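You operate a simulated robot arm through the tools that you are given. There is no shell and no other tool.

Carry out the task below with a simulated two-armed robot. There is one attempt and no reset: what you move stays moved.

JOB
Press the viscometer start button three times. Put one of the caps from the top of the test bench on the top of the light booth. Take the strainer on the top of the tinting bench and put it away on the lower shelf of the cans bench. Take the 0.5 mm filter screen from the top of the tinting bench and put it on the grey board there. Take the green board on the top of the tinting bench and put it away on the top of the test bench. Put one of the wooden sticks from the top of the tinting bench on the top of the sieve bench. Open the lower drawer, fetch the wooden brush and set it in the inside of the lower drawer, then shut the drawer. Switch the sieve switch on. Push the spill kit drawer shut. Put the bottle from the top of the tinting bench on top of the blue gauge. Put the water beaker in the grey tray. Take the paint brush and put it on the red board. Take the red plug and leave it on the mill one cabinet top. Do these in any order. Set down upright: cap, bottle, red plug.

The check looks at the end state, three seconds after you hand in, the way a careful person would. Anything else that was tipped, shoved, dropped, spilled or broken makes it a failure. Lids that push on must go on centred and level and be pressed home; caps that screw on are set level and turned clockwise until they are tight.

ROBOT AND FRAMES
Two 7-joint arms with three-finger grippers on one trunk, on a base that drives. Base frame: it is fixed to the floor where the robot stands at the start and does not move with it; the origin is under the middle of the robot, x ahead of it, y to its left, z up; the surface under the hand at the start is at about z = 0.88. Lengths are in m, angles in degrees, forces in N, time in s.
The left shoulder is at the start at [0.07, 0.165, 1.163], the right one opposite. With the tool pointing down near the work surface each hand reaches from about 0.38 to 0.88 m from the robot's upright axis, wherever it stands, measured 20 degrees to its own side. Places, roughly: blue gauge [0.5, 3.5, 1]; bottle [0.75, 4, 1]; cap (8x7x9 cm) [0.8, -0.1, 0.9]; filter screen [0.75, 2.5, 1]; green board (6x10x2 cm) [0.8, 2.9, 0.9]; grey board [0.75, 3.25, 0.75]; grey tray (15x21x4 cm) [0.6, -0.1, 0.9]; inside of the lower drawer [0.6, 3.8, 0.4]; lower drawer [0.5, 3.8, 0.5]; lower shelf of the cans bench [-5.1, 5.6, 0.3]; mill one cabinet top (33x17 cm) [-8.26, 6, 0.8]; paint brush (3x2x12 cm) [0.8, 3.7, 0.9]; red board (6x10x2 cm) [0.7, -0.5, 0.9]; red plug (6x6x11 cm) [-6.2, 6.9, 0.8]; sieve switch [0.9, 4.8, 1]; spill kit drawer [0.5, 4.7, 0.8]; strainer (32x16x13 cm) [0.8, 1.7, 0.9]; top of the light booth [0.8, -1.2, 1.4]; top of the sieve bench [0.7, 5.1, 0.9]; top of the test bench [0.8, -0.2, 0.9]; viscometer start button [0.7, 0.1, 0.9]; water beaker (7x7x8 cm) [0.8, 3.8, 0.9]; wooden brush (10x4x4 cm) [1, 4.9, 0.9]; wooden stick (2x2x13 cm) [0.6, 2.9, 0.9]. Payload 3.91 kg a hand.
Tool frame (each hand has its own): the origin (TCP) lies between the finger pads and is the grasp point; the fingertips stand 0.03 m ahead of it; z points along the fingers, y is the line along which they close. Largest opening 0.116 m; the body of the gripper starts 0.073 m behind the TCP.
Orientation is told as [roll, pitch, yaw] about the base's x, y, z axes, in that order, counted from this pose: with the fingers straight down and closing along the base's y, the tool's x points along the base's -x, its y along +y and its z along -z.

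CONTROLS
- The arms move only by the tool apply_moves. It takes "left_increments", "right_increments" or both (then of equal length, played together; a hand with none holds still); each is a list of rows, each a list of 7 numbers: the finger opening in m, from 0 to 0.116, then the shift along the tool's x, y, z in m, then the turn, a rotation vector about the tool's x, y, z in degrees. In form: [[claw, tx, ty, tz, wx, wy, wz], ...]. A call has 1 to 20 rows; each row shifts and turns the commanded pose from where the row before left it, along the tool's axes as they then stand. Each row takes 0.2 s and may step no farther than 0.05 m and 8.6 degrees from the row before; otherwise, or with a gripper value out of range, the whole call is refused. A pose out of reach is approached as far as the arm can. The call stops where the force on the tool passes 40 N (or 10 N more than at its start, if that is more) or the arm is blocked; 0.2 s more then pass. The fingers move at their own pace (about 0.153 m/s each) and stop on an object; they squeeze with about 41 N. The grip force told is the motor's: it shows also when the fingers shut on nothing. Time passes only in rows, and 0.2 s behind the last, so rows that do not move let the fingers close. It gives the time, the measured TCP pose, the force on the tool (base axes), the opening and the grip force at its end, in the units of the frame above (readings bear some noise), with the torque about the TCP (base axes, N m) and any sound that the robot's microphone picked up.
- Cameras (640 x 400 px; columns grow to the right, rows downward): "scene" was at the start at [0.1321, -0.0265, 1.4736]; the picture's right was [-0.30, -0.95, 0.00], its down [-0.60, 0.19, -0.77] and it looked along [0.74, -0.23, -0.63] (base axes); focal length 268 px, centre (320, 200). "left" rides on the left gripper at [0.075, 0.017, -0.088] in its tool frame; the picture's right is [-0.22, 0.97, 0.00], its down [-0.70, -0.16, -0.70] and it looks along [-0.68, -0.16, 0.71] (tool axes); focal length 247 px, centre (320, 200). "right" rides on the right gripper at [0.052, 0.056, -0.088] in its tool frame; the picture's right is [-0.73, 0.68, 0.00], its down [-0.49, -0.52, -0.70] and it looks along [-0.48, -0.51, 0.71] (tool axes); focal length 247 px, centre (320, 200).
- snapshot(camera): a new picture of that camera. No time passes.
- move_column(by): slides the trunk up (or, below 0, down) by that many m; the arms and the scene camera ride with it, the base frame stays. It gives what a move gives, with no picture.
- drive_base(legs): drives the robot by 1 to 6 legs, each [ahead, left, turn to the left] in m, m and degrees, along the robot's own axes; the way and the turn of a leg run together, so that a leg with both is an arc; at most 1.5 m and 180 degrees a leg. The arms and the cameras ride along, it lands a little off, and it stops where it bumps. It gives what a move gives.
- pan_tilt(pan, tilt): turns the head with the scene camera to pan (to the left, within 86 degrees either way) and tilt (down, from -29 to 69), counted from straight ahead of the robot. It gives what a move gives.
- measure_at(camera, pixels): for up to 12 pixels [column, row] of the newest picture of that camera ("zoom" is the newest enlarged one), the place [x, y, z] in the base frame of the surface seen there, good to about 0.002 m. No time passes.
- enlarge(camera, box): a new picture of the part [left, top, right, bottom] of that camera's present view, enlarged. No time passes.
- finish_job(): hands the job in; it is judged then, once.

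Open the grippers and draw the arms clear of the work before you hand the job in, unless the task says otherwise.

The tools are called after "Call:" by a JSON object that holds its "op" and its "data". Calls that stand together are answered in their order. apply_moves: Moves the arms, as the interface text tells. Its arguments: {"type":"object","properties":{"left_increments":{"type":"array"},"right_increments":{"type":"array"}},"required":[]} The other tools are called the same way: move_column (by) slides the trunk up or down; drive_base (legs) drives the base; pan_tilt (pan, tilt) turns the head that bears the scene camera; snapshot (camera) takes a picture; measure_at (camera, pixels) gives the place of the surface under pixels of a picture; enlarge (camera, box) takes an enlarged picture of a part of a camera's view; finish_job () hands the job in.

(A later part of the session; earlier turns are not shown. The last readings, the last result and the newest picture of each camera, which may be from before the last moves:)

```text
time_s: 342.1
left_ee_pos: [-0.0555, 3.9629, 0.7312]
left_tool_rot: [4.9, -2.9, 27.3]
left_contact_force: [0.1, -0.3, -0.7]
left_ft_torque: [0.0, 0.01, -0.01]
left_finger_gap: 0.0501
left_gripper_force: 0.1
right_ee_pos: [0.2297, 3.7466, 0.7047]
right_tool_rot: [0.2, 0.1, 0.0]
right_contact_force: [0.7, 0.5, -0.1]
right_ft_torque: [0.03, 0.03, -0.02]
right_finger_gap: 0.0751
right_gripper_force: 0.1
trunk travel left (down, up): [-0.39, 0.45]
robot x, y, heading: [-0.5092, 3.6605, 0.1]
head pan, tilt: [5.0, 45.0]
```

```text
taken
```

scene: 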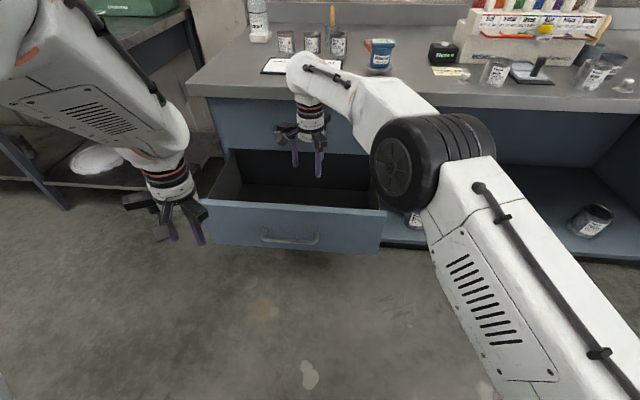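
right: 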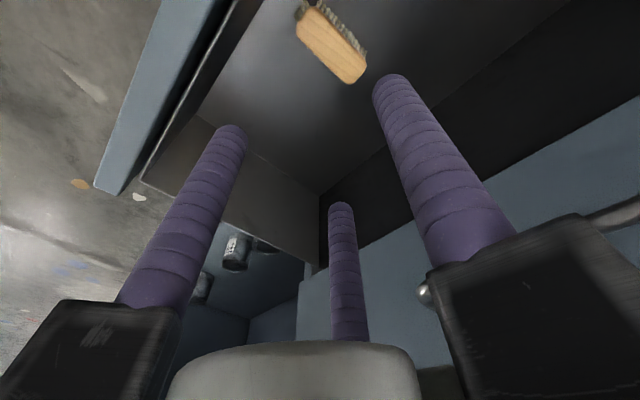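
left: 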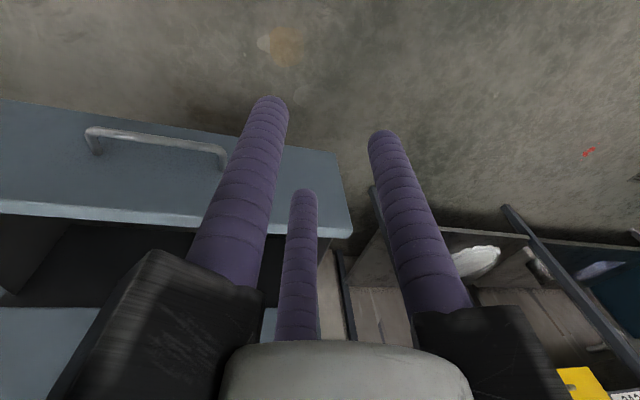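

The brush sits on the drawer floor. I retract the right hand back and to the right, clear of the drawer.

Call:
{"op": "apply_moves", "data": {"right_increments": [[0.075, 0.03, 0, 0, 0, 0, 0], [0.075, 0.04, 0, -0.01, 0, 0, 0], [0.075, 0.04, -0.02, -0.02, 0, 0, 0], [0.075, 0.035, -0.03, -0.01, 0, 0, 0], [0.075, 0.035, -0.03, -0.01, 0, 0, 0], [0.075, 0.03, -0.035, -0.01, 0, 0, 0], [0.075, 0.03, -0.035, 0, 0, 0, 0], [0.075, 0, -0.04, 0, 0, 0, 0], [0.075, 0, 0, 0, 0, 0, 0]]}}

Call:
{"op": "drive_base", "data": {"legs": [[-0.22, 0, 0]]}}

Call:
{"op": "snapshot", "data": {"camera": "scene"}}

```text
time_s: 344.1
left_ee_pos: [-0.0577, 3.9633, 0.7319]
left_tool_rot: [4.9, -2.9, 27.3]
left_contact_force: [0.1, 0.1, -0.8]
left_ft_torque: [-0.03, 0.01, 0.01]
left_finger_gap: 0.0502
left_gripper_force: 0.1
right_ee_pos: [-0.009, 3.5557, 0.7625]
right_tool_rot: [0.2, -0.1, -0.1]
right_contact_force: [-0.8, -0.2, 0.1]
right_ft_torque: [-0.05, 0.0, 0.01]
right_finger_gap: 0.0753
right_gripper_force: 0.1
trunk travel left (down, up): [-0.39, 0.45]
robot x, y, heading: [-0.5111, 3.658, -0.1]
head pan, tilt: [5.0, 45.0]
```

```text
time_s: 345.8
left_ee_pos: [-0.28, 3.963, 0.7326]
left_tool_rot: [5.0, -3.0, 27.2]
left_contact_force: [0.1, 0.1, 0.5]
left_ft_torque: [0.0, -0.03, -0.02]
left_finger_gap: 0.0499
left_gripper_force: 0.0
right_ee_pos: [-0.2327, 3.5539, 0.7649]
right_tool_rot: [0.1, -0.1, -0.1]
right_contact_force: [-0.1, 0.2, -0.2]
right_ft_torque: [-0.02, 0.01, 0.01]
right_finger_gap: 0.0752
right_gripper_force: 0.0
trunk travel left (down, up): [-0.39, 0.45]
robot x, y, heading: [-0.7327, 3.6579, 0.2]
head pan, tilt: [5.0, 45.0]
```

```text
taken
```

scene: 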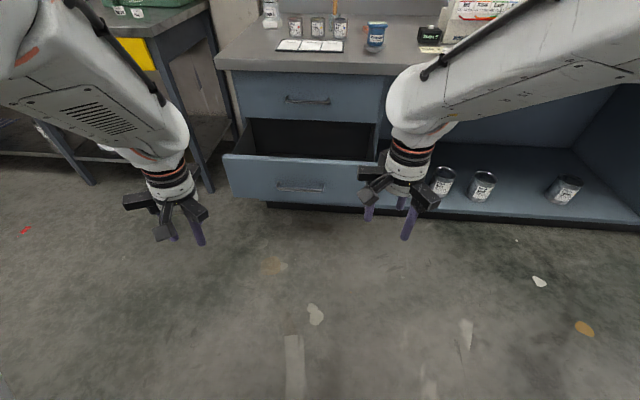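

Both hands are clear. I close the left fist and pitch it about 48° forward for pushing the drawer.

Call:
{"op": "apply_moves", "data": {"left_increments": [[0.0, 0, 0, 0, 3.63, -7.12, 0], [0.0, 0, 0, 0, 3.63, -7.12, 0], [0.0, 0, 0, 0, 3.63, -7.12, 0], [0.0, 0, 0, 0, 3.63, -7.12, 0], [0.0, 0, 0, 0, 3.63, -7.12, 0], [0.0, 0, 0, 0, 3.63, -7.12, 0], [0.0, 0, 0, 0, 0, 0, 0], [0.0, 0, 0, 0, 0, 0, 0]]}}

```text
time_s: 347.6
left_ee_pos: [-0.2039, 3.9872, 0.7236]
left_tool_rot: [-24.6, -44.0, 36.9]
left_contact_force: [-0.5, -0.9, -0.6]
left_ft_torque: [-0.03, 0.0, 0.01]
left_finger_gap: 0.009
left_gripper_force: 41.5
left hand out of reach, approached as far as the arm can: row 2, 3, 4, 5, 6
right_ee_pos: [-0.2324, 3.5551, 0.7646]
right_tool_rot: [-0.1, 0.0, -0.1]
right_contact_force: [0.3, -0.5, 0.5]
right_ft_torque: [-0.03, 0.0, -0.02]
right_finger_gap: 0.075
right_gripper_force: 0.0
trunk travel left (down, up): [-0.39, 0.45]
robot x, y, heading: [-0.7297, 3.6605, 0.3]
head pan, tilt: [5.0, 45.0]
```

The fist points ~49° forward. I bring it to just ahead of the drawer face, above the handle (tip ≈ (0.05, 3.80, 0.572)).

Call:
{"op": "apply_moves", "data": {"left_increments": [[0.0, 0.005, -0.0253, 0.0315, 0, 0, 0], [0.0, 0.005, -0.0253, 0.0315, 0, 0, 0], [0.0, 0.005, -0.0253, 0.0315, 0, 0, 0], [0.0, 0.005, -0.0253, 0.0315, 0, 0, 0], [0.0, 0.005, -0.0253, 0.0315, 0, 0, 0], [0.0, 0.005, -0.0253, 0.0315, 0, 0, 0], [0.0, 0.005, -0.0253, 0.0315, 0, 0, 0], [0.0, 0.005, -0.0253, 0.0315, 0, 0, 0], [0.0, 0, 0, 0, 0, 0, 0]]}}

Call:
{"op": "snapshot", "data": {"camera": "scene"}}

Call:
{"op": "snapshot", "data": {"camera": "left"}}

```text
time_s: 349.6
left_ee_pos: [0.0537, 3.8573, 0.6151]
left_tool_rot: [-22.7, -43.6, 36.1]
left_contact_force: [0.1, 0.4, 0.2]
left_ft_torque: [-0.02, -0.02, -0.01]
left_finger_gap: 0.0088
left_gripper_force: 41.1
left hand out of reach, approached as far as the arm can: row 4, 5, 6, 7, 8
right_ee_pos: [-0.233, 3.5549, 0.7635]
right_tool_rot: [0.2, -0.2, -0.1]
right_contact_force: [0.3, 0.5, 0.7]
right_ft_torque: [0.03, -0.03, -0.04]
right_finger_gap: 0.0748
right_gripper_force: 0.1
trunk travel left (down, up): [-0.39, 0.45]
robot x, y, heading: [-0.7337, 3.6558, 0.1]
head pan, tilt: [5.0, 45.0]
```

```text
taken
```

scene: 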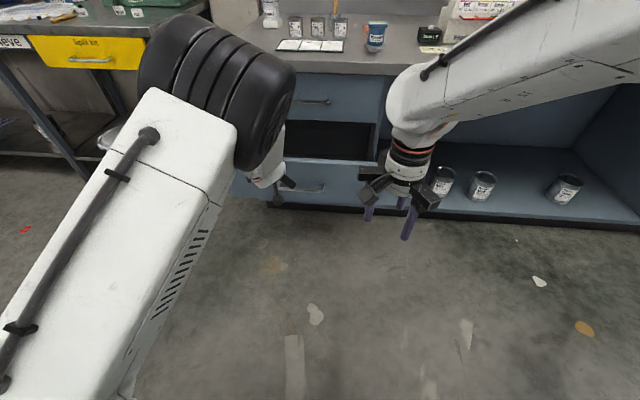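

```text
taken
```

left: 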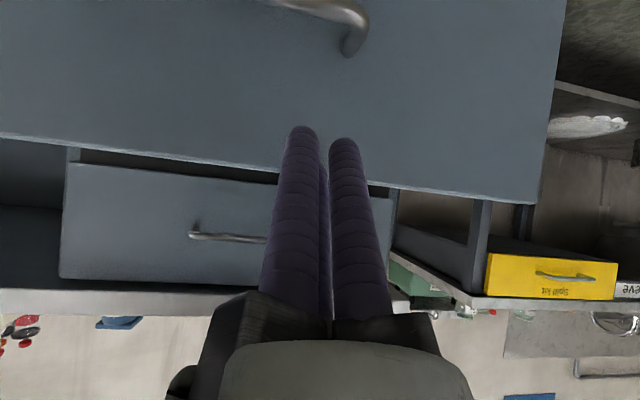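

The fist tip is at about (0.076, 3.859, 0.595), slightly high. I lower the trunk 2 cm and check where the elbow is before pushing with the base.

Call:
{"op": "move_column", "data": {"by": -0.02}}

Call:
{"op": "snapshot", "data": {"camera": "scene"}}

Call:
{"op": "measure_at", "data": {"camera": "scene", "pixels": [[215, 85], [260, 100], [290, 70], [262, 170], [280, 180], [190, 40], [250, 60]]}}

```text
time_s: 350.3
left_ee_pos: [0.0549, 3.8608, 0.5941]
left_tool_rot: [-22.3, -43.6, 36.0]
left_contact_force: [0.5, -0.3, 0.9]
left_ft_torque: [0.01, 0.02, -0.02]
left_finger_gap: 0.0092
left_gripper_force: 40.4
right_ee_pos: [-0.2326, 3.5549, 0.7443]
right_tool_rot: [0.0, 0.0, -0.1]
right_contact_force: [-0.5, 0.3, 0.4]
right_ft_torque: [0.0, -0.04, -0.02]
right_finger_gap: 0.0752
right_gripper_force: 0.1
trunk travel left (down, up): [-0.37, 0.47]
robot x, y, heading: [-0.7338, 3.657, 0.2]
head pan, tilt: [5.0, 45.0]
```

```text
taken
```

scene: 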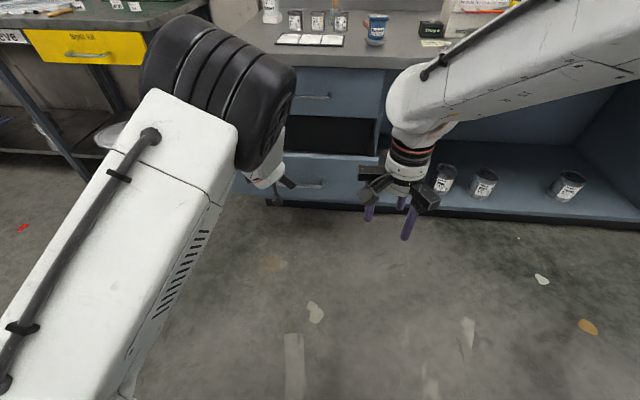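

```text
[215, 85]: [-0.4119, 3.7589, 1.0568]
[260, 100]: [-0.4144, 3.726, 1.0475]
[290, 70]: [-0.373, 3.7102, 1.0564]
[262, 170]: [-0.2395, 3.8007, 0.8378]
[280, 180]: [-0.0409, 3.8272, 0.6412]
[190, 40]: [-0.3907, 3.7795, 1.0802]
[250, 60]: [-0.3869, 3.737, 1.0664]
```

The elbow stays well back. I push the drawer in by driving the base forward 0.25 m first.

Call:
{"op": "drive_base", "data": {"legs": [[0.25, 0, 0]]}}

Call:
{"op": "snapshot", "data": {"camera": "scene"}}

Call:
{"op": "snapshot", "data": {"camera": "left"}}

```text
time_s: 352.1
left_ee_pos: [0.3027, 3.8671, 0.5917]
left_tool_rot: [-22.0, -43.6, 36.1]
left_contact_force: [0.2, 0.2, -0.7]
left_ft_torque: [0.0, -0.01, -0.03]
left_finger_gap: 0.0089
left_gripper_force: 41.0
right_ee_pos: [0.0194, 3.5596, 0.7425]
right_tool_rot: [0.0, 0.1, 0.2]
right_contact_force: [0.6, 0.6, 0.1]
right_ft_torque: [-0.02, 0.02, -0.02]
right_finger_gap: 0.0748
right_gripper_force: 0.1
trunk travel left (down, up): [-0.37, 0.47]
robot x, y, heading: [-0.4784, 3.6593, 0.4]
head pan, tilt: [5.0, 45.0]
```

```text
taken
```

scene: 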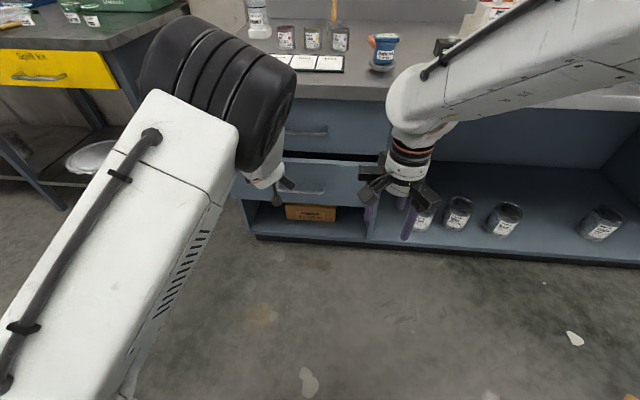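

```text
taken
```

left: 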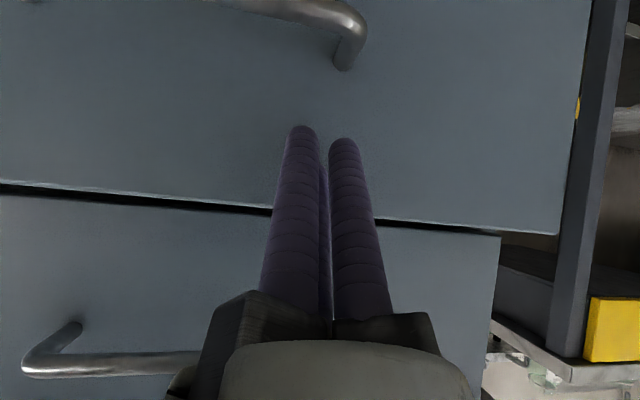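

The drawer is nearly shut (~5 cm left). The gripper's upper rail might meet the upper handle (y ≤3.87), so I back off, shift left 6.5 cm and push the rest there.

Call:
{"op": "drive_base", "data": {"legs": [[-0.03, 0, 0], [0, 0.065, 0]]}}

Call:
{"op": "drive_base", "data": {"legs": [[0.06, 0, 0]]}}

Call:
{"op": "snapshot", "data": {"camera": "left"}}

```text
time_s: 353.5
left_ee_pos: [0.2718, 3.934, 0.5911]
left_tool_rot: [-22.4, -43.5, 36.5]
left_contact_force: [0.3, -0.4, -0.2]
left_ft_torque: [-0.02, -0.02, -0.02]
left_finger_gap: 0.0088
left_gripper_force: 40.9
right_ee_pos: [-0.0117, 3.6249, 0.7441]
right_tool_rot: [0.0, 0.1, 0.2]
right_contact_force: [0.1, 0.9, -0.6]
right_ft_torque: [-0.03, 0.0, 0.01]
right_finger_gap: 0.0751
right_gripper_force: 0.0
trunk travel left (down, up): [-0.37, 0.47]
robot x, y, heading: [-0.5166, 3.7266, 0.1]
head pan, tilt: [5.0, 45.0]
```

```text
time_s: 354.5
left_ee_pos: [0.3301, 3.9346, 0.5908]
left_tool_rot: [-22.0, -43.5, 36.5]
left_contact_force: [0.0, 0.4, -0.9]
left_ft_torque: [-0.03, -0.03, -0.04]
left_finger_gap: 0.0088
left_gripper_force: 40.9
right_ee_pos: [0.0467, 3.6222, 0.7421]
right_tool_rot: [0.1, 0.1, 0.3]
right_contact_force: [0.1, 0.2, -0.7]
right_ft_torque: [0.0, 0.01, 0.01]
right_finger_gap: 0.0752
right_gripper_force: 0.1
trunk travel left (down, up): [-0.37, 0.47]
robot x, y, heading: [-0.4533, 3.7261, 0.2]
head pan, tilt: [5.0, 45.0]
```

```text
taken
```

left: 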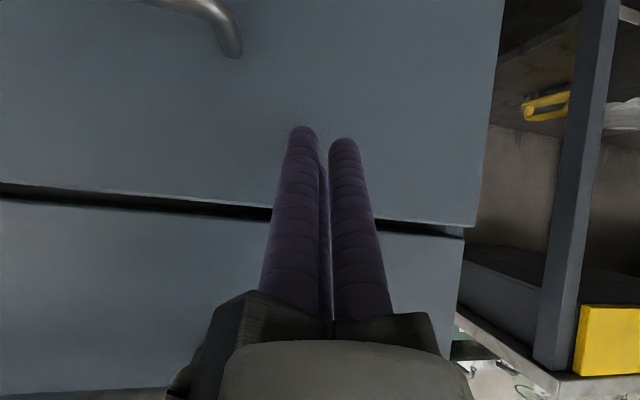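

About 2–3 cm remain. I push another 3 cm with the base and watch the force.

Call:
{"op": "drive_base", "data": {"legs": [[0.03, 0, 0]]}}

Call:
{"op": "snapshot", "data": {"camera": "left"}}

Call:
{"op": "snapshot", "data": {"camera": "scene"}}

```text
time_s: 355.4
left_ee_pos: [0.3556, 3.938, 0.5888]
left_tool_rot: [-22.0, -42.9, 36.7]
left_contact_force: [-1.8, 0.6, 0.4]
left_ft_torque: [0.03, -0.01, 0.01]
left_finger_gap: 0.0093
left_gripper_force: 41.4
right_ee_pos: [0.0745, 3.6248, 0.743]
right_tool_rot: [0.1, 0.1, 0.2]
right_contact_force: [0.5, 0.2, -0.3]
right_ft_torque: [-0.01, -0.02, 0.01]
right_finger_gap: 0.0753
right_gripper_force: 0.1
trunk travel left (down, up): [-0.37, 0.47]
robot x, y, heading: [-0.4242, 3.7257, 0.5]
head pan, tilt: [5.0, 45.0]
stopped in leg 1: the force on the tool passed its limit at 142 N (the readings are from after the stop); the commanded pose is now the measured one
```

```text
taken
```

left: 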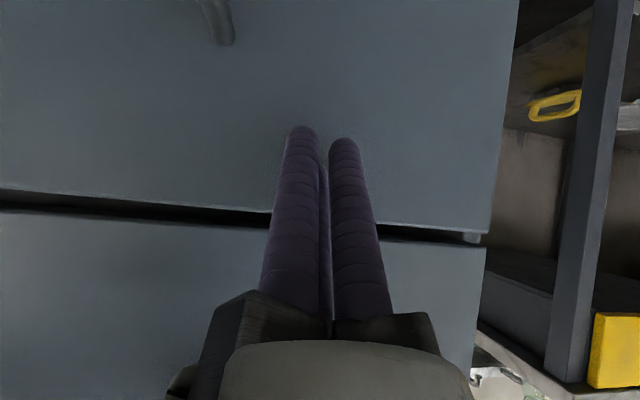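

```text
taken
```

scene: 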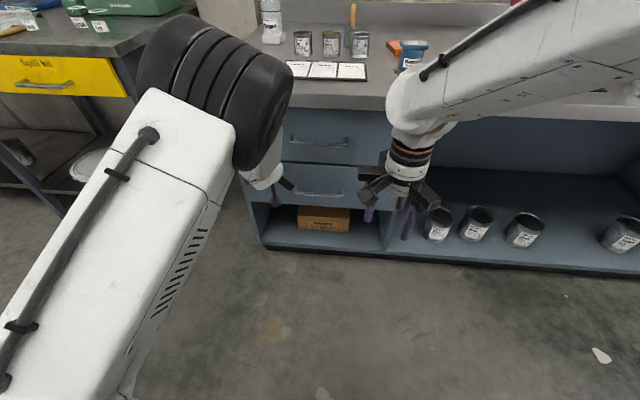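

The push ended firmly (stop reached). I back away and verify both drawer faces are flush.

Call:
{"op": "drive_base", "data": {"legs": [[-0.25, 0, 0]]}}

Call:
{"op": "snapshot", "data": {"camera": "scene"}}

Call:
{"op": "measure_at", "data": {"camera": "scene", "pixels": [[310, 155], [330, 172], [345, 178], [300, 170], [350, 150], [330, 145]]}}

```text
time_s: 357.3
left_ee_pos: [0.1043, 3.9368, 0.5898]
left_tool_rot: [-21.9, -43.0, 36.8]
left_contact_force: [-0.8, 0.3, 0.6]
left_ft_torque: [0.03, 0.02, -0.02]
left_finger_gap: 0.009
left_gripper_force: 40.6
right_ee_pos: [-0.1756, 3.6229, 0.7436]
right_tool_rot: [0.1, 0.0, 0.5]
right_contact_force: [0.2, 0.4, 0.7]
right_ft_torque: [0.01, 0.01, -0.01]
right_finger_gap: 0.0749
right_gripper_force: 0.0
trunk travel left (down, up): [-0.37, 0.47]
robot x, y, heading: [-0.672, 3.7216, 0.6]
head pan, tilt: [5.0, 45.0]
```

```text
taken
```

scene: 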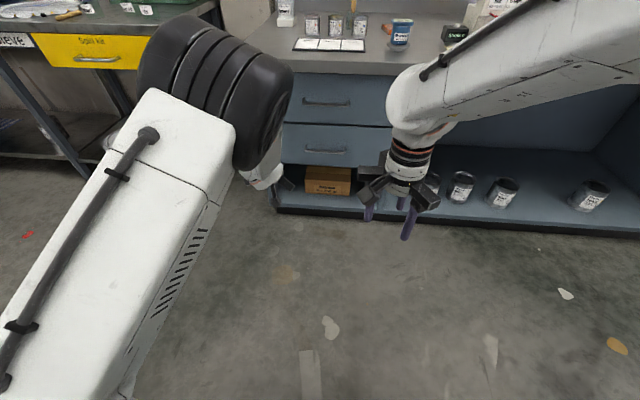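

```text
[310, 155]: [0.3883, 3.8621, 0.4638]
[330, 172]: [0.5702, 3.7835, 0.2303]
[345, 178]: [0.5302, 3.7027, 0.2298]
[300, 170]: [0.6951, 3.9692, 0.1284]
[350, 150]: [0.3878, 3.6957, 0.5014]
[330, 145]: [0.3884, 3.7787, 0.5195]
```

The lower drawer is shut (face at x=0.388). I straighten the left hand and raise the trunk 0.4 m for bench-top work.

Call:
{"op": "apply_moves", "data": {"left_increments": [[0.0, 0, 0, 0, -3.46, 7.2, 0.37], [0.0, 0, 0, 0, -3.46, 7.2, 0.37], [0.0, 0, 0, 0, -3.46, 7.2, 0.37], [0.0, 0, 0, 0, -3.46, 7.2, 0.37], [0.0, 0, 0, 0, -3.46, 7.2, 0.37], [0.0, 0, 0, 0, -3.46, 7.2, 0.37], [0.0, 0, 0, 0, 0, 0, 0], [0.0, 0, 0, 0, 0, 0, 0]]}}

Call:
{"op": "move_column", "data": {"by": 0.4}}

Call:
{"op": "pan_tilt", "data": {"pan": 10, "tilt": 35}}

Call:
{"op": "snapshot", "data": {"camera": "scene"}}

```text
time_s: 359.1
left_ee_pos: [0.1042, 3.9368, 0.5889]
left_tool_rot: [3.7, -0.8, 27.3]
left_contact_force: [-0.5, 0.0, 0.2]
left_ft_torque: [0.02, 0.0, 0.04]
left_finger_gap: 0.0087
left_gripper_force: 41.5
right_ee_pos: [-0.1742, 3.6243, 0.743]
right_tool_rot: [0.2, 0.1, 0.4]
right_contact_force: [0.6, -0.1, 0.0]
right_ft_torque: [0.02, -0.03, 0.0]
right_finger_gap: 0.075
right_gripper_force: 0.1
trunk travel left (down, up): [-0.37, 0.47]
robot x, y, heading: [-0.6728, 3.722, 0.4]
head pan, tilt: [5.0, 45.0]
```

```text
time_s: 362.9
left_ee_pos: [0.1031, 3.9368, 0.9884]
left_tool_rot: [3.7, -0.9, 27.2]
left_contact_force: [1.0, 0.3, 0.3]
left_ft_torque: [0.01, -0.01, -0.01]
left_finger_gap: 0.0086
left_gripper_force: 41.5
right_ee_pos: [-0.1755, 3.6228, 1.1433]
right_tool_rot: [0.2, 0.0, 0.5]
right_contact_force: [-0.1, 0.1, 0.6]
right_ft_torque: [0.03, 0.0, -0.02]
right_finger_gap: 0.0751
right_gripper_force: 0.1
trunk travel left (down, up): [-0.77, 0.07]
robot x, y, heading: [-0.6781, 3.723, 0.5]
head pan, tilt: [5.0, 45.0]
```

```text
time_s: 363.6
left_ee_pos: [0.1045, 3.936, 0.9887]
left_tool_rot: [3.7, -0.8, 27.3]
left_contact_force: [-0.7, -0.6, 0.2]
left_ft_torque: [0.01, -0.01, -0.01]
left_finger_gap: 0.0091
left_gripper_force: 41.4
right_ee_pos: [-0.1748, 3.6233, 1.142]
right_tool_rot: [0.1, 0.0, 0.4]
right_contact_force: [-0.3, 0.4, -0.1]
right_ft_torque: [0.04, 0.02, 0.01]
right_finger_gap: 0.0752
right_gripper_force: 0.1
trunk travel left (down, up): [-0.77, 0.07]
robot x, y, heading: [-0.6781, 3.7263, 0.6]
head pan, tilt: [10.0, 35.0]
```

```text
taken
```

scene: 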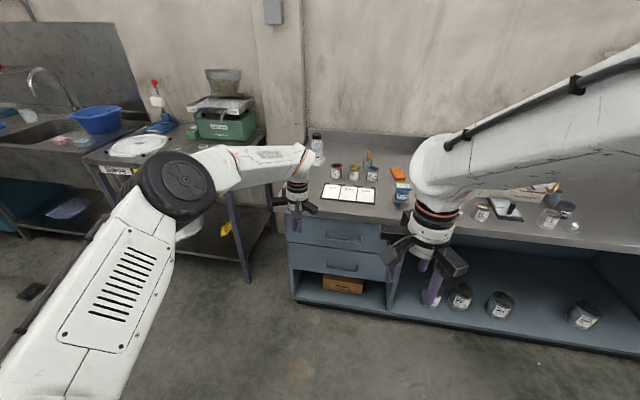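

I level the left hand and raise it, then drive forward to x≈−0.02 to work on the bottle and gauge.

Call:
{"op": "apply_moves", "data": {"left_increments": [[0.05, 0.0, 0.0, -0.03, 2.94, 2.39, 0], [0.09, 0.03, 0.0, -0.035, 0, 0, 0], [0.1, 0.03, 0.0, -0.035, 0, 0, 0], [0.1, 0.03, 0.0, -0.035, 0, 0, 0], [0.1, 0.03, 0.0, -0.035, 0, 0, 0], [0.1, 0.0, 0.0, -0.045, 0, 0, 0], [0.1, 0, 0, 0, 0, 0, 0]]}}

Call:
{"op": "drive_base", "data": {"legs": [[0.62, 0.0, -0.5]]}}

Call:
{"op": "pan_tilt", "data": {"pan": 5, "tilt": 45}}

Call:
{"op": "snapshot", "data": {"camera": "scene"}}

```text
time_s: 365.2
left_ee_pos: [0.006, 3.8816, 1.2061]
left_tool_rot: [0.6, 1.6, 27.5]
left_contact_force: [0.5, 0.7, 0.3]
left_ft_torque: [0.01, 0.03, -0.04]
left_finger_gap: 0.1002
left_gripper_force: 0.1
right_ee_pos: [-0.1751, 3.624, 1.1439]
right_tool_rot: [0.2, 0.0, 0.4]
right_contact_force: [-0.6, -0.6, -0.1]
right_ft_torque: [-0.01, 0.02, 0.02]
right_finger_gap: 0.0749
right_gripper_force: 0.1
trunk travel left (down, up): [-0.77, 0.07]
robot x, y, heading: [-0.6723, 3.7209, 0.5]
head pan, tilt: [10.0, 35.0]
```

```text
time_s: 368.8
left_ee_pos: [0.6375, 3.8693, 1.2075]
left_tool_rot: [0.6, 1.5, 26.3]
left_contact_force: [-0.8, 0.1, 0.3]
left_ft_torque: [0.0, -0.01, 0.01]
left_finger_gap: 0.1001
left_gripper_force: 0.0
right_ee_pos: [0.4518, 3.6156, 1.1429]
right_tool_rot: [0.1, 0.0, -0.5]
right_contact_force: [-0.2, -0.9, -0.4]
right_ft_torque: [-0.01, -0.02, 0.0]
right_finger_gap: 0.0749
right_gripper_force: 0.0
trunk travel left (down, up): [-0.77, 0.07]
robot x, y, heading: [-0.0466, 3.7254, -0.5]
head pan, tilt: [10.0, 35.0]
```

```text
time_s: 369.5
left_ee_pos: [0.6382, 3.8689, 1.2063]
left_tool_rot: [0.8, 1.5, 26.4]
left_contact_force: [-1.0, 0.5, -0.3]
left_ft_torque: [0.02, 0.01, 0.02]
left_finger_gap: 0.1
left_gripper_force: 0.0
right_ee_pos: [0.4541, 3.6149, 1.1428]
right_tool_rot: [0.0, -0.1, -0.5]
right_contact_force: [-0.3, 0.1, -0.1]
right_ft_torque: [-0.01, 0.01, -0.02]
right_finger_gap: 0.0753
right_gripper_force: 0.1
trunk travel left (down, up): [-0.77, 0.07]
robot x, y, heading: [-0.046, 3.7216, -0.6]
head pan, tilt: [5.0, 45.0]
```

```text
taken
```

scene: 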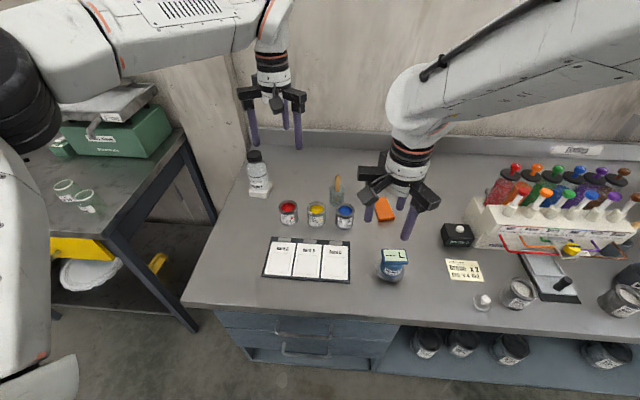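

I zoom in on the bottle and the blue gauge for their exact geometry.

Call:
{"op": "enlarge", "data": {"camera": "scene", "box": [220, 135, 320, 215]}}

Call:
{"op": "measure_at", "data": {"camera": "scene", "pixels": [[255, 155], [257, 165], [258, 175], [259, 185], [260, 192], [250, 190], [270, 190], [246, 170], [268, 178], [260, 196], [250, 156], [262, 156]]}}

Call:
{"op": "enlarge", "data": {"camera": "scene", "box": [360, 240, 430, 295]}}

```text
5.00 times, centred on (270, 175) of scene
```

zoom: 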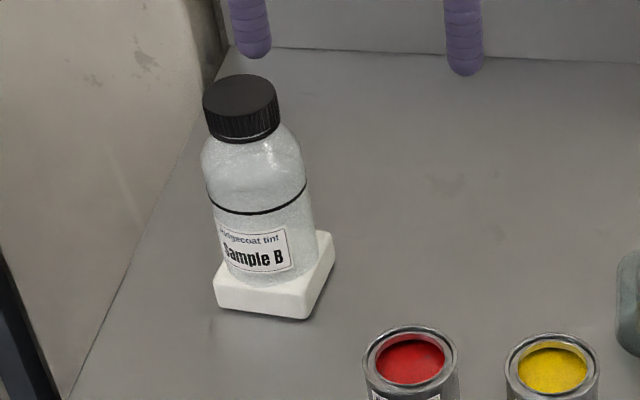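

```text
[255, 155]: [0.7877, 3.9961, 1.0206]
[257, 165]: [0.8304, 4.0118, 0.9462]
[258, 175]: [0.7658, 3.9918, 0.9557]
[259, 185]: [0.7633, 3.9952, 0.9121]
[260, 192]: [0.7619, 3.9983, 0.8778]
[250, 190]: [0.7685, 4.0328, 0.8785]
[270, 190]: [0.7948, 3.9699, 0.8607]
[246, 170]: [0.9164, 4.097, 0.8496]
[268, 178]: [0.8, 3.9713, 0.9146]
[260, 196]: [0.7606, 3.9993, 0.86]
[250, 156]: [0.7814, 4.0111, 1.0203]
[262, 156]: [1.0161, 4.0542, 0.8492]
```

```text
7.27 times, centred on (395, 268) of scene
```

zoom: 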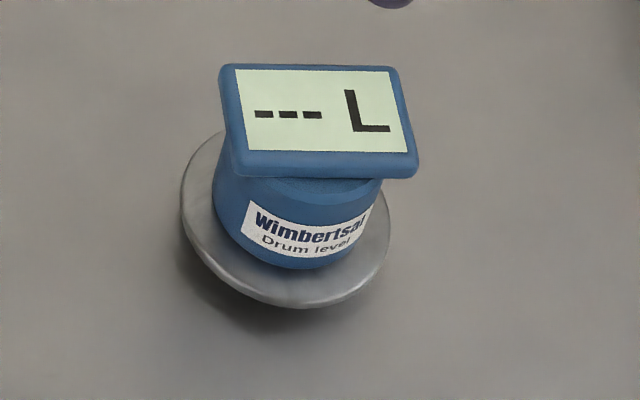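

The gauge's top plate carries the bottle target. I measure its corners for flatness and centre, plus the rim disc.

Call:
{"op": "measure_at", "data": {"camera": "zoom", "pixels": [[232, 75], [395, 75], [408, 160], [245, 162], [320, 110], [320, 72], [325, 160], [240, 115], [400, 115], [200, 200], [380, 240], [290, 300]]}}

```text
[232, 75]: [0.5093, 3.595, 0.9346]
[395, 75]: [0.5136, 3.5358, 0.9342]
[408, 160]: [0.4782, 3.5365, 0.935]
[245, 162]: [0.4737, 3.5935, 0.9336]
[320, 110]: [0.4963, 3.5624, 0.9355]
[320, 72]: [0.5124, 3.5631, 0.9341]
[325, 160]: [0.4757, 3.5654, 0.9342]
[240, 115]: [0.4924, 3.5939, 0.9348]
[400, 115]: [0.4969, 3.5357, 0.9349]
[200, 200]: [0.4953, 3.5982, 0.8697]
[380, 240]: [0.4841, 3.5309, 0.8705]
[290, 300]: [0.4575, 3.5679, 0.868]
```

Gauge top is level at z=0.935, spanning x 0.472–0.516, y 3.534–3.597 (centre (0.4945, 3.565)). The bottle axis is ≈(0.789, 3.997), cap top 1.021. I move the right hand aside and drive 0.09 m closer.

Call:
{"op": "apply_moves", "data": {"right_increments": [[0.075, 0.01, -0.045, -0.01, 0, 0, 0], [0.075, 0.01, -0.045, -0.01, 0, 0, 0], [0.075, 0.01, -0.045, -0.01, 0, 0, 0], [0.075, 0.01, -0.045, -0.01, 0, 0, 0], [0.075, 0.01, -0.045, -0.01, 0, 0, 0], [0.075, 0, 0, 0, 0, 0, 0]]}}

Call:
{"op": "drive_base", "data": {"legs": [[0.09, 0.03, 0.6]]}}

Call:
{"op": "snapshot", "data": {"camera": "left"}}

Call:
{"op": "snapshot", "data": {"camera": "scene"}}

```text
time_s: 370.9
left_ee_pos: [0.6393, 3.8674, 1.2058]
left_tool_rot: [0.7, 1.5, 26.4]
left_contact_force: [-0.1, -0.7, 0.0]
left_ft_torque: [-0.03, 0.01, -0.01]
left_finger_gap: 0.0999
left_gripper_force: 0.0
right_ee_pos: [0.4012, 3.3884, 1.1916]
right_tool_rot: [0.0, 0.0, -0.7]
right_contact_force: [-0.1, -1.0, -1.2]
right_ft_torque: [0.12, -0.04, 0.04]
right_finger_gap: 0.0751
right_gripper_force: 0.1
trunk travel left (down, up): [-0.77, 0.07]
robot x, y, heading: [-0.0437, 3.7297, -0.6]
head pan, tilt: [5.0, 45.0]
```

```text
time_s: 372.0
left_ee_pos: [0.7241, 3.9041, 1.2077]
left_tool_rot: [0.7, 1.4, 26.9]
left_contact_force: [0.0, 0.2, 0.6]
left_ft_torque: [0.02, 0.01, -0.01]
left_finger_gap: 0.0999
left_gripper_force: 0.1
right_ee_pos: [0.4908, 3.4239, 1.1928]
right_tool_rot: [0.1, -0.1, 0.0]
right_contact_force: [-0.2, -0.8, -0.7]
right_ft_torque: [0.03, 0.02, -0.01]
right_finger_gap: 0.0749
right_gripper_force: 0.1
trunk travel left (down, up): [-0.77, 0.07]
robot x, y, heading: [0.0415, 3.7558, 0.2]
head pan, tilt: [5.0, 45.0]
```

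```text
taken
```

left: 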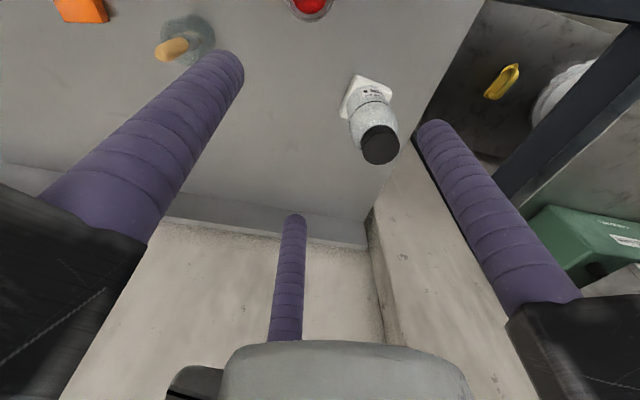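

```text
taken
```

scene: 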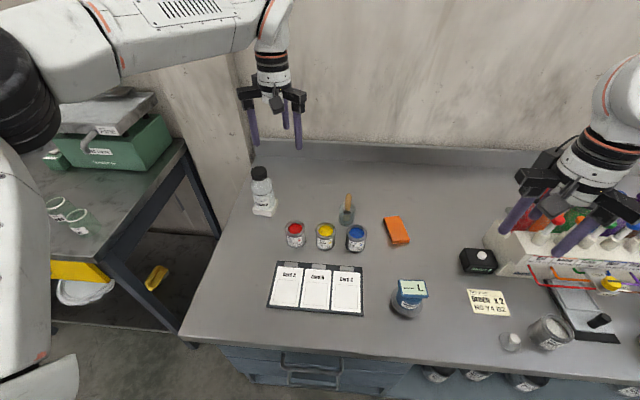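

I measure the bottle from the hand camera: cap top (380,145), base corners near (342,115), (360,78), (390,92).

Call:
{"op": "enlarge", "data": {"camera": "left", "box": [320, 60, 430, 180]}}

Call:
{"op": "measure_at", "data": {"camera": "left", "pixels": [[380, 146], [365, 140], [395, 140], [343, 115], [358, 78], [390, 93], [372, 118], [355, 112], [392, 118], [372, 100]]}}

```text
3.33 times, centred on (375, 120) of left
```

zoom: 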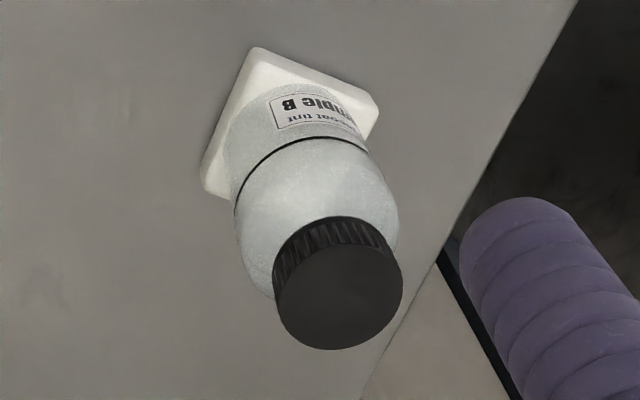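

```text
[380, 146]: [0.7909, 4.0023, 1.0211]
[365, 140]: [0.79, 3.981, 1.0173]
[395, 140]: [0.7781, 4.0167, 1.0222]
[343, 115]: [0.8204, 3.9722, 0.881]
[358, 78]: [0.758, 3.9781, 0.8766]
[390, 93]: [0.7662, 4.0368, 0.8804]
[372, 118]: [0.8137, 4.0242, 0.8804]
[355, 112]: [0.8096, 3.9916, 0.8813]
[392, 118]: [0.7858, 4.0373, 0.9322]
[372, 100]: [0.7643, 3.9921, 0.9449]
```

Bottle axis ≈ (0.792, 4.003), body radius ~0.033. I level the hand, align above it and lower to just above the cap.

Call:
{"op": "apply_moves", "data": {"left_increments": [[0.095, -0.0351, 0.0192, 0, 1.25, -0.93, 0], [0.095, -0.0351, 0.0192, 0, 0, 0, 0], [0.095, -0.0351, 0.0192, 0, 0, 0, 0], [0.095, 0, 0, 0.04, 0, 0, 0], [0.095, 0, 0, 0.04, 0, 0, 0], [0.095, 0, 0, 0.04, 0, 0, 0], [0.095, 0, 0, 0.02, 0, 0, 0], [0.095, 0, 0, 0, 0, 0, 0]]}}

Call:
{"op": "snapshot", "data": {"camera": "left"}}

```text
time_s: 373.8
left_ee_pos: [0.7912, 4.0028, 1.0653]
left_tool_rot: [-0.7, 0.6, 26.8]
left_contact_force: [-0.1, -0.4, -0.7]
left_ft_torque: [-0.01, 0.01, -0.03]
left_finger_gap: 0.0947
left_gripper_force: 0.1
right_ee_pos: [0.4934, 3.423, 1.1926]
right_tool_rot: [0.0, 0.1, -0.2]
right_contact_force: [0.1, 0.6, 0.1]
right_ft_torque: [0.03, 0.01, -0.01]
right_finger_gap: 0.075
right_gripper_force: 0.1
trunk travel left (down, up): [-0.77, 0.07]
robot x, y, heading: [0.0431, 3.7585, 0.1]
head pan, tilt: [5.0, 45.0]
```

```text
taken
```

left: 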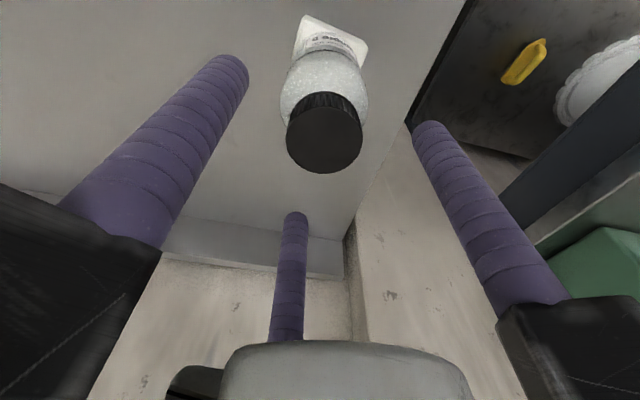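

The bottle is centred below the gripper. I confirm the cap centre and descend to z≈0.957.

Call:
{"op": "measure_at", "data": {"camera": "left", "pixels": [[324, 136], [290, 128], [358, 132], [325, 168], [320, 108]]}}

Call:
{"op": "apply_moves", "data": {"left_increments": [[0.095, 0, 0, 0.03, 0, 0, 0], [0.095, 0, 0, 0.03, 0, 0, 0], [0.095, 0, 0, 0.03, 0, 0, 0], [0.095, 0, 0, 0.018, 0, 0, 0], [0.095, 0, 0, 0, 0, 0, 0]]}}

Call:
{"op": "snapshot", "data": {"camera": "left"}}

```text
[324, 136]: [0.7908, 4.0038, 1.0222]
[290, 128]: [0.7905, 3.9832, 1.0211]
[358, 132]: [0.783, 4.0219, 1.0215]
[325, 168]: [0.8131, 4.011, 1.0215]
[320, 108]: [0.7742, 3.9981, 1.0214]
```

```text
time_s: 375.0
left_ee_pos: [0.7919, 4.0005, 0.958]
left_tool_rot: [-0.6, 0.6, 27.1]
left_contact_force: [0.5, -0.3, -0.4]
left_ft_torque: [-0.02, -0.01, 0.01]
left_finger_gap: 0.0951
left_gripper_force: 0.0
right_ee_pos: [0.4915, 3.4246, 1.1929]
right_tool_rot: [0.1, 0.0, -0.2]
right_contact_force: [0.3, -0.2, -0.4]
right_ft_torque: [0.04, 0.0, 0.01]
right_finger_gap: 0.0749
right_gripper_force: 0.1
trunk travel left (down, up): [-0.77, 0.07]
robot x, y, heading: [0.0408, 3.7547, 0.2]
head pan, tilt: [5.0, 45.0]
```

```text
taken
```

left: 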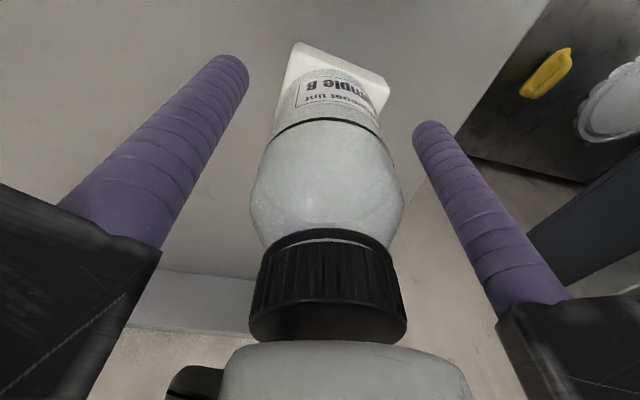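

The prongs straddle the bottle's upper body. I close gradually.

Call:
{"op": "apply_moves", "data": {"left_increments": [[0.085, 0, 0, 0, 0, 0, 0], [0.078, 0, 0, 0, 0, 0, 0], [0.072, 0, 0, 0, 0, 0, 0], [0.066, 0, 0, 0, 0, 0, 0], [0.06, 0, 0, 0, 0, 0, 0], [0.055, 0, 0, 0, 0, 0, 0], [0.055, 0, 0, 0, 0, 0, 0]]}}

Call:
{"op": "snapshot", "data": {"camera": "left"}}

```text
time_s: 376.6
left_ee_pos: [0.791, 4.0006, 0.9579]
left_tool_rot: [-0.6, 0.5, 27.0]
left_contact_force: [-0.3, 1.1, 1.7]
left_ft_torque: [0.15, 0.03, -0.04]
left_finger_gap: 0.0699
left_gripper_force: 40.1
right_ee_pos: [0.4927, 3.4246, 1.1924]
right_tool_rot: [0.1, -0.1, 0.0]
right_contact_force: [0.1, -0.3, 0.3]
right_ft_torque: [-0.01, 0.0, 0.0]
right_finger_gap: 0.0749
right_gripper_force: 0.1
trunk travel left (down, up): [-0.77, 0.07]
robot x, y, heading: [0.0461, 3.7509, 0.2]
head pan, tilt: [5.0, 45.0]
```

```text
taken
```

left: 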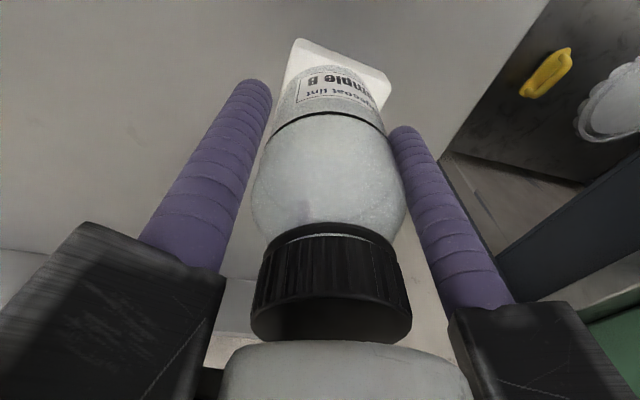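

Held at 0.07 m. I lift 3 cm and check whether the white base comes along.

Call:
{"op": "apply_moves", "data": {"left_increments": [[0.055, 0, 0, -0.005, 0, 0, 0], [0.055, 0, 0, -0.01, 0, 0, 0], [0.055, 0, 0, -0.015, 0, 0, 0], [0.055, 0, 0, 0, 0, 0, 0]]}}

Call:
{"op": "enlarge", "data": {"camera": "scene", "box": [220, 110, 320, 230]}}

```text
time_s: 377.6
left_ee_pos: [0.7902, 4.0018, 0.9886]
left_tool_rot: [-0.6, 0.6, 27.0]
left_contact_force: [0.5, 0.5, -0.6]
left_ft_torque: [-0.03, -0.01, 0.01]
left_finger_gap: 0.07
left_gripper_force: 40.7
right_ee_pos: [0.4931, 3.424, 1.1926]
right_tool_rot: [0.1, 0.1, -0.1]
right_contact_force: [0.3, 0.5, -0.4]
right_ft_torque: [-0.02, -0.02, -0.01]
right_finger_gap: 0.075
right_gripper_force: 0.1
trunk travel left (down, up): [-0.77, 0.07]
robot x, y, heading: [0.0422, 3.7551, 0.2]
head pan, tilt: [5.0, 45.0]
```

```text
3.33 times, centred on (270, 170) of scene
```

zoom: 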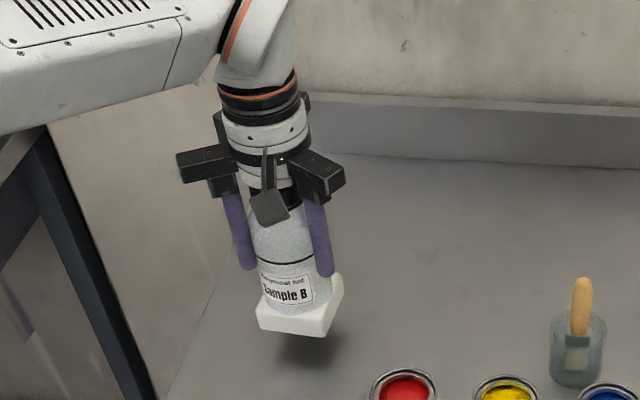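

The square base is part of the bottle. I lift it to 1.19, clear the right hand aside, and carry the bottle over towards the gauge.

Call:
{"op": "apply_moves", "data": {"left_increments": [[0.055, 0, 0, -0.03, 0, 0, 0], [0.055, 0, 0, -0.04, 0, 0, 0], [0.055, 0, 0, -0.04, 0, 0, 0], [0.055, 0, 0, -0.04, 0, 0, 0], [0.055, 0, 0, -0.04, 0, 0, 0], [0.055, 0, 0, -0.01, 0, 0, 0]], "right_increments": [[0.075, 0.015, -0.03, 0, 0, 0, 0], [0.075, 0.015, -0.03, 0, 0, 0, 0], [0.075, 0.015, -0.03, 0, 0, 0, 0], [0.075, 0.015, -0.03, 0, 0, 0, 0], [0.075, 0.015, -0.03, 0, 0, 0, 0], [0.075, 0.015, -0.03, 0, 0, 0, 0]]}}

Call:
{"op": "apply_moves", "data": {"left_increments": [[0.055, 0.018, -0.01, 0, 0, 0, 0], [0.055, 0.033, -0.0182, 0, 0, 0, 0], [0.055, 0.033, -0.0182, 0, 0, 0, 0], [0.055, 0.033, -0.0182, 0, 0, 0, 0], [0.055, 0.033, -0.0182, 0, 0, 0, 0], [0.055, 0.033, -0.0182, 0, 0, 0, 0], [0.055, 0.033, -0.0182, 0, 0, 0, 0], [0.055, 0.033, -0.0182, 0, 0, 0, 0], [0.055, 0.033, -0.0182, 0, 0, 0, 0], [0.055, 0.033, -0.0182, 0, 0, 0, 0], [0.055, 0.033, -0.0182, 0, 0, 0, 0], [0.055, 0.033, -0.0182, 0, 0, 0, 0], [0.055, 0.033, -0.0182, 0, 0, 0, 0], [0.055, 0.03, -0.0165, 0, 0, 0, 0], [0.055, 0.018, -0.01, 0, 0, 0, 0], [0.055, 0, 0, 0, 0, 0, 0]]}}

Call:
{"op": "snapshot", "data": {"camera": "scene"}}

Call:
{"op": "snapshot", "data": {"camera": "left"}}

```text
time_s: 379.2
left_ee_pos: [0.7916, 4.0046, 1.187]
left_tool_rot: [-0.6, 0.5, 26.9]
left_contact_force: [0.9, -0.3, -1.3]
left_ft_torque: [0.02, -0.04, -0.01]
left_finger_gap: 0.0696
left_gripper_force: 41.1
right_ee_pos: [0.4102, 3.2503, 1.2479]
right_tool_rot: [1.9, -12.9, 0.9]
right_contact_force: [0.3, -0.3, -0.2]
right_ft_torque: [-0.02, 0.04, 0.04]
right_finger_gap: 0.0749
right_gripper_force: 0.0
trunk travel left (down, up): [-0.77, 0.07]
robot x, y, heading: [0.0473, 3.7528, 0.2]
head pan, tilt: [5.0, 45.0]
stopped in row 6 (right hand): the arm was blocked; the commanded pose is now the measured one
```

```text
time_s: 382.6
left_ee_pos: [0.4966, 3.5673, 1.1937]
left_tool_rot: [-0.6, 0.7, 27.0]
left_contact_force: [0.6, 0.2, -0.6]
left_ft_torque: [-0.03, -0.01, -0.01]
left_finger_gap: 0.0698
left_gripper_force: 40.6
right_ee_pos: [0.4095, 3.2481, 1.2481]
right_tool_rot: [2.1, -12.8, 0.9]
right_contact_force: [-0.1, 0.4, -0.1]
right_ft_torque: [-0.02, -0.01, 0.02]
right_finger_gap: 0.075
right_gripper_force: 0.1
trunk travel left (down, up): [-0.77, 0.07]
robot x, y, heading: [0.0422, 3.7477, -0.1]
head pan, tilt: [5.0, 45.0]
```

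```text
taken
```

scene: 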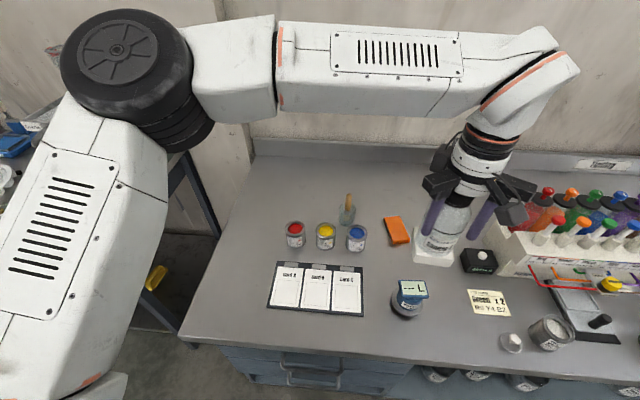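

```text
taken
```

left: 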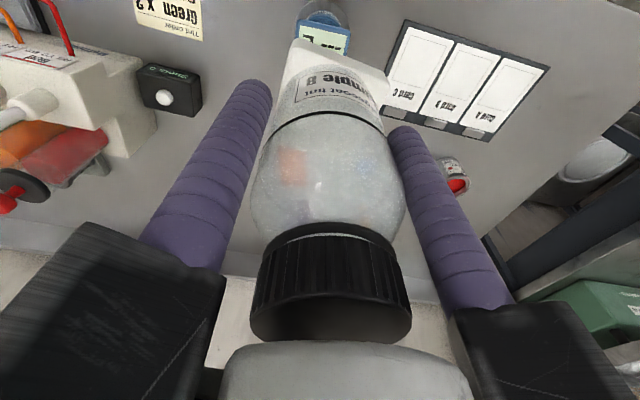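

The bottle is above the gauge area. I re-measure the gauge plate from both cameras to fine-align.

Call:
{"op": "enlarge", "data": {"camera": "scene", "box": [380, 265, 450, 325]}}

Call:
{"op": "measure_at", "data": {"camera": "left", "pixels": [[303, 22], [345, 35], [345, 50], [322, 30]]}}

```text
6.67 times, centred on (415, 295) of scene
```

zoom: 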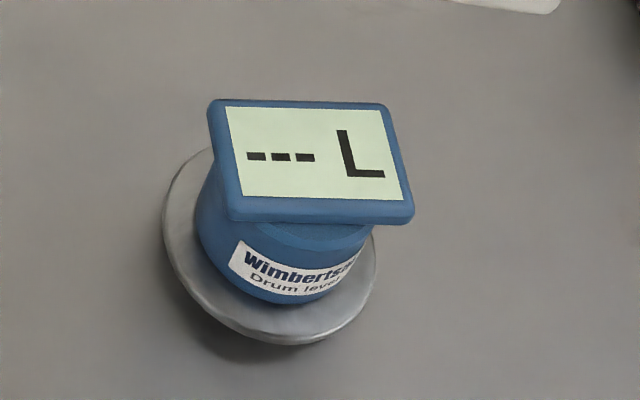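

```text
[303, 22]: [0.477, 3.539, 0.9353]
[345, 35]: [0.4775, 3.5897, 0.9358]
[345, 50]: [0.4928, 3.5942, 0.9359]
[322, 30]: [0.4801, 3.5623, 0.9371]
```

Call:
{"op": "measure_at", "data": {"camera": "zoom", "pixels": [[212, 105], [383, 106], [410, 215], [232, 212], [310, 155], [310, 104], [320, 212], [222, 160], [398, 160], [170, 210], [372, 260], [260, 330]]}}

```text
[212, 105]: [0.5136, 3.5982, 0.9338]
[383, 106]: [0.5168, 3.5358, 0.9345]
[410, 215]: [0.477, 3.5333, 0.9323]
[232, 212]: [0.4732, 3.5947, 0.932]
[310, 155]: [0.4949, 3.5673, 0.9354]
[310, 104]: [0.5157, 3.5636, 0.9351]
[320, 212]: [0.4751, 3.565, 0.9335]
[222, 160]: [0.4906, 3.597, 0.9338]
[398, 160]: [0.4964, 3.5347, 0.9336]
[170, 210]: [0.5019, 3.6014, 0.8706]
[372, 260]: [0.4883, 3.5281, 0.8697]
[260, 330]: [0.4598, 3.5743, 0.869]
```

The plate centre is (0.4952, 3.5655). I check the held bottle's base corners relative to the TCP.

Call:
{"op": "measure_at", "data": {"camera": "left", "pixels": [[301, 44], [386, 84], [284, 88], [375, 100], [340, 62], [330, 150]]}}

Call:
{"op": "enlarge", "data": {"camera": "left", "box": [250, 20, 420, 150]}}

```text
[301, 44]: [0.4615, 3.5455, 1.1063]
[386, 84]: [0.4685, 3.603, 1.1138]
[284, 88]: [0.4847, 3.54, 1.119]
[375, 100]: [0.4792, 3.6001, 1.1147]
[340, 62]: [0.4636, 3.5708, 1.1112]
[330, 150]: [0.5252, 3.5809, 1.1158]
```

```text
3.08 times, centred on (335, 85) of left
```

zoom: 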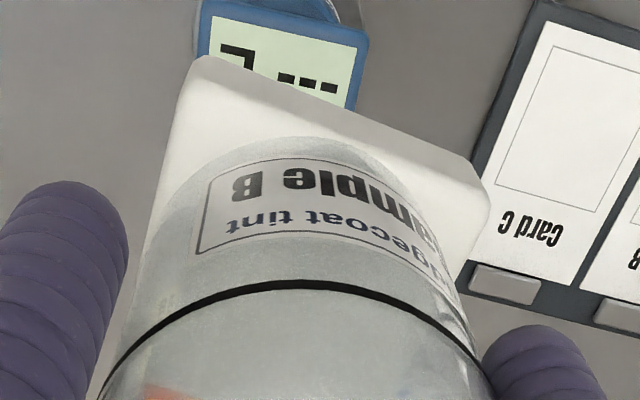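

The base centre is ~3–4 mm left of the plate centre, so I shift −3 mm in y and lower to about 6 mm above the plate.

Call:
{"op": "apply_moves", "data": {"left_increments": [[0.055, 0.0016, -0.0031, 0.01, 0, 0, 0], [0.055, 0, 0, 0.03, 0, 0, 0], [0.055, 0, 0, 0.03, 0, 0, 0], [0.055, 0, 0, 0.03, 0, 0, 0], [0.055, 0, 0, 0.025, 0, 0, 0], [0.055, 0, 0, 0.012, 0, 0, 0], [0.055, 0, 0, 0.005, 0, 0, 0], [0.055, 0, 0, 0, 0, 0, 0]]}}

Call:
{"op": "enlarge", "data": {"camera": "scene", "box": [350, 200, 480, 330]}}

Call:
{"op": "snapshot", "data": {"camera": "right"}}

```text
time_s: 384.4
left_ee_pos: [0.497, 3.5612, 1.0521]
left_tool_rot: [-0.5, 0.6, 27.0]
left_contact_force: [-0.2, 0.2, -1.4]
left_ft_torque: [-0.02, 0.04, 0.01]
left_finger_gap: 0.0695
left_gripper_force: 40.9
right_ee_pos: [0.4086, 3.2492, 1.2473]
right_tool_rot: [2.1, -12.8, 0.9]
right_contact_force: [-0.5, -0.1, -0.5]
right_ft_torque: [-0.02, 0.01, 0.03]
right_finger_gap: 0.075
right_gripper_force: 0.1
trunk travel left (down, up): [-0.77, 0.07]
robot x, y, heading: [0.0403, 3.7499, -0.1]
head pan, tilt: [5.0, 45.0]
```

```text
3.08 times, centred on (415, 265) of scene
```

zoom: 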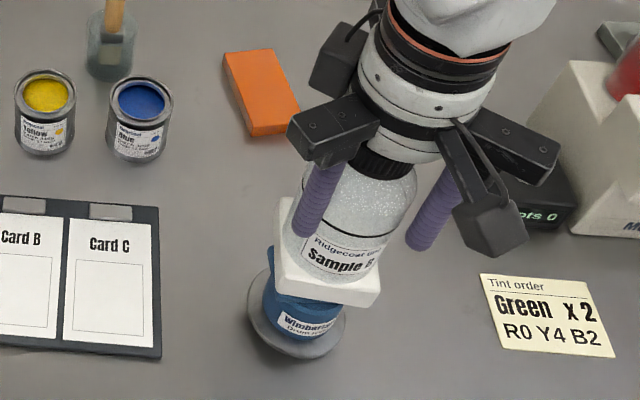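

```text
taken
```

right: 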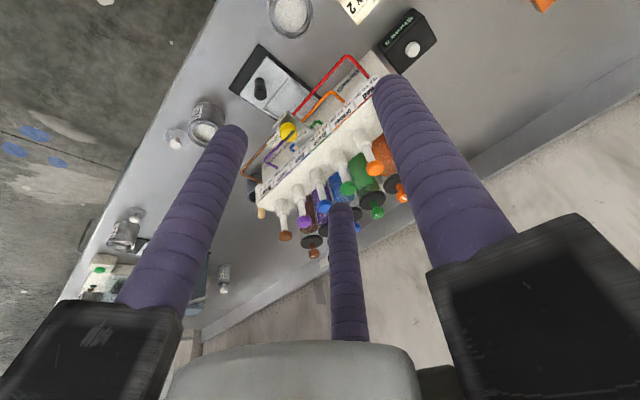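

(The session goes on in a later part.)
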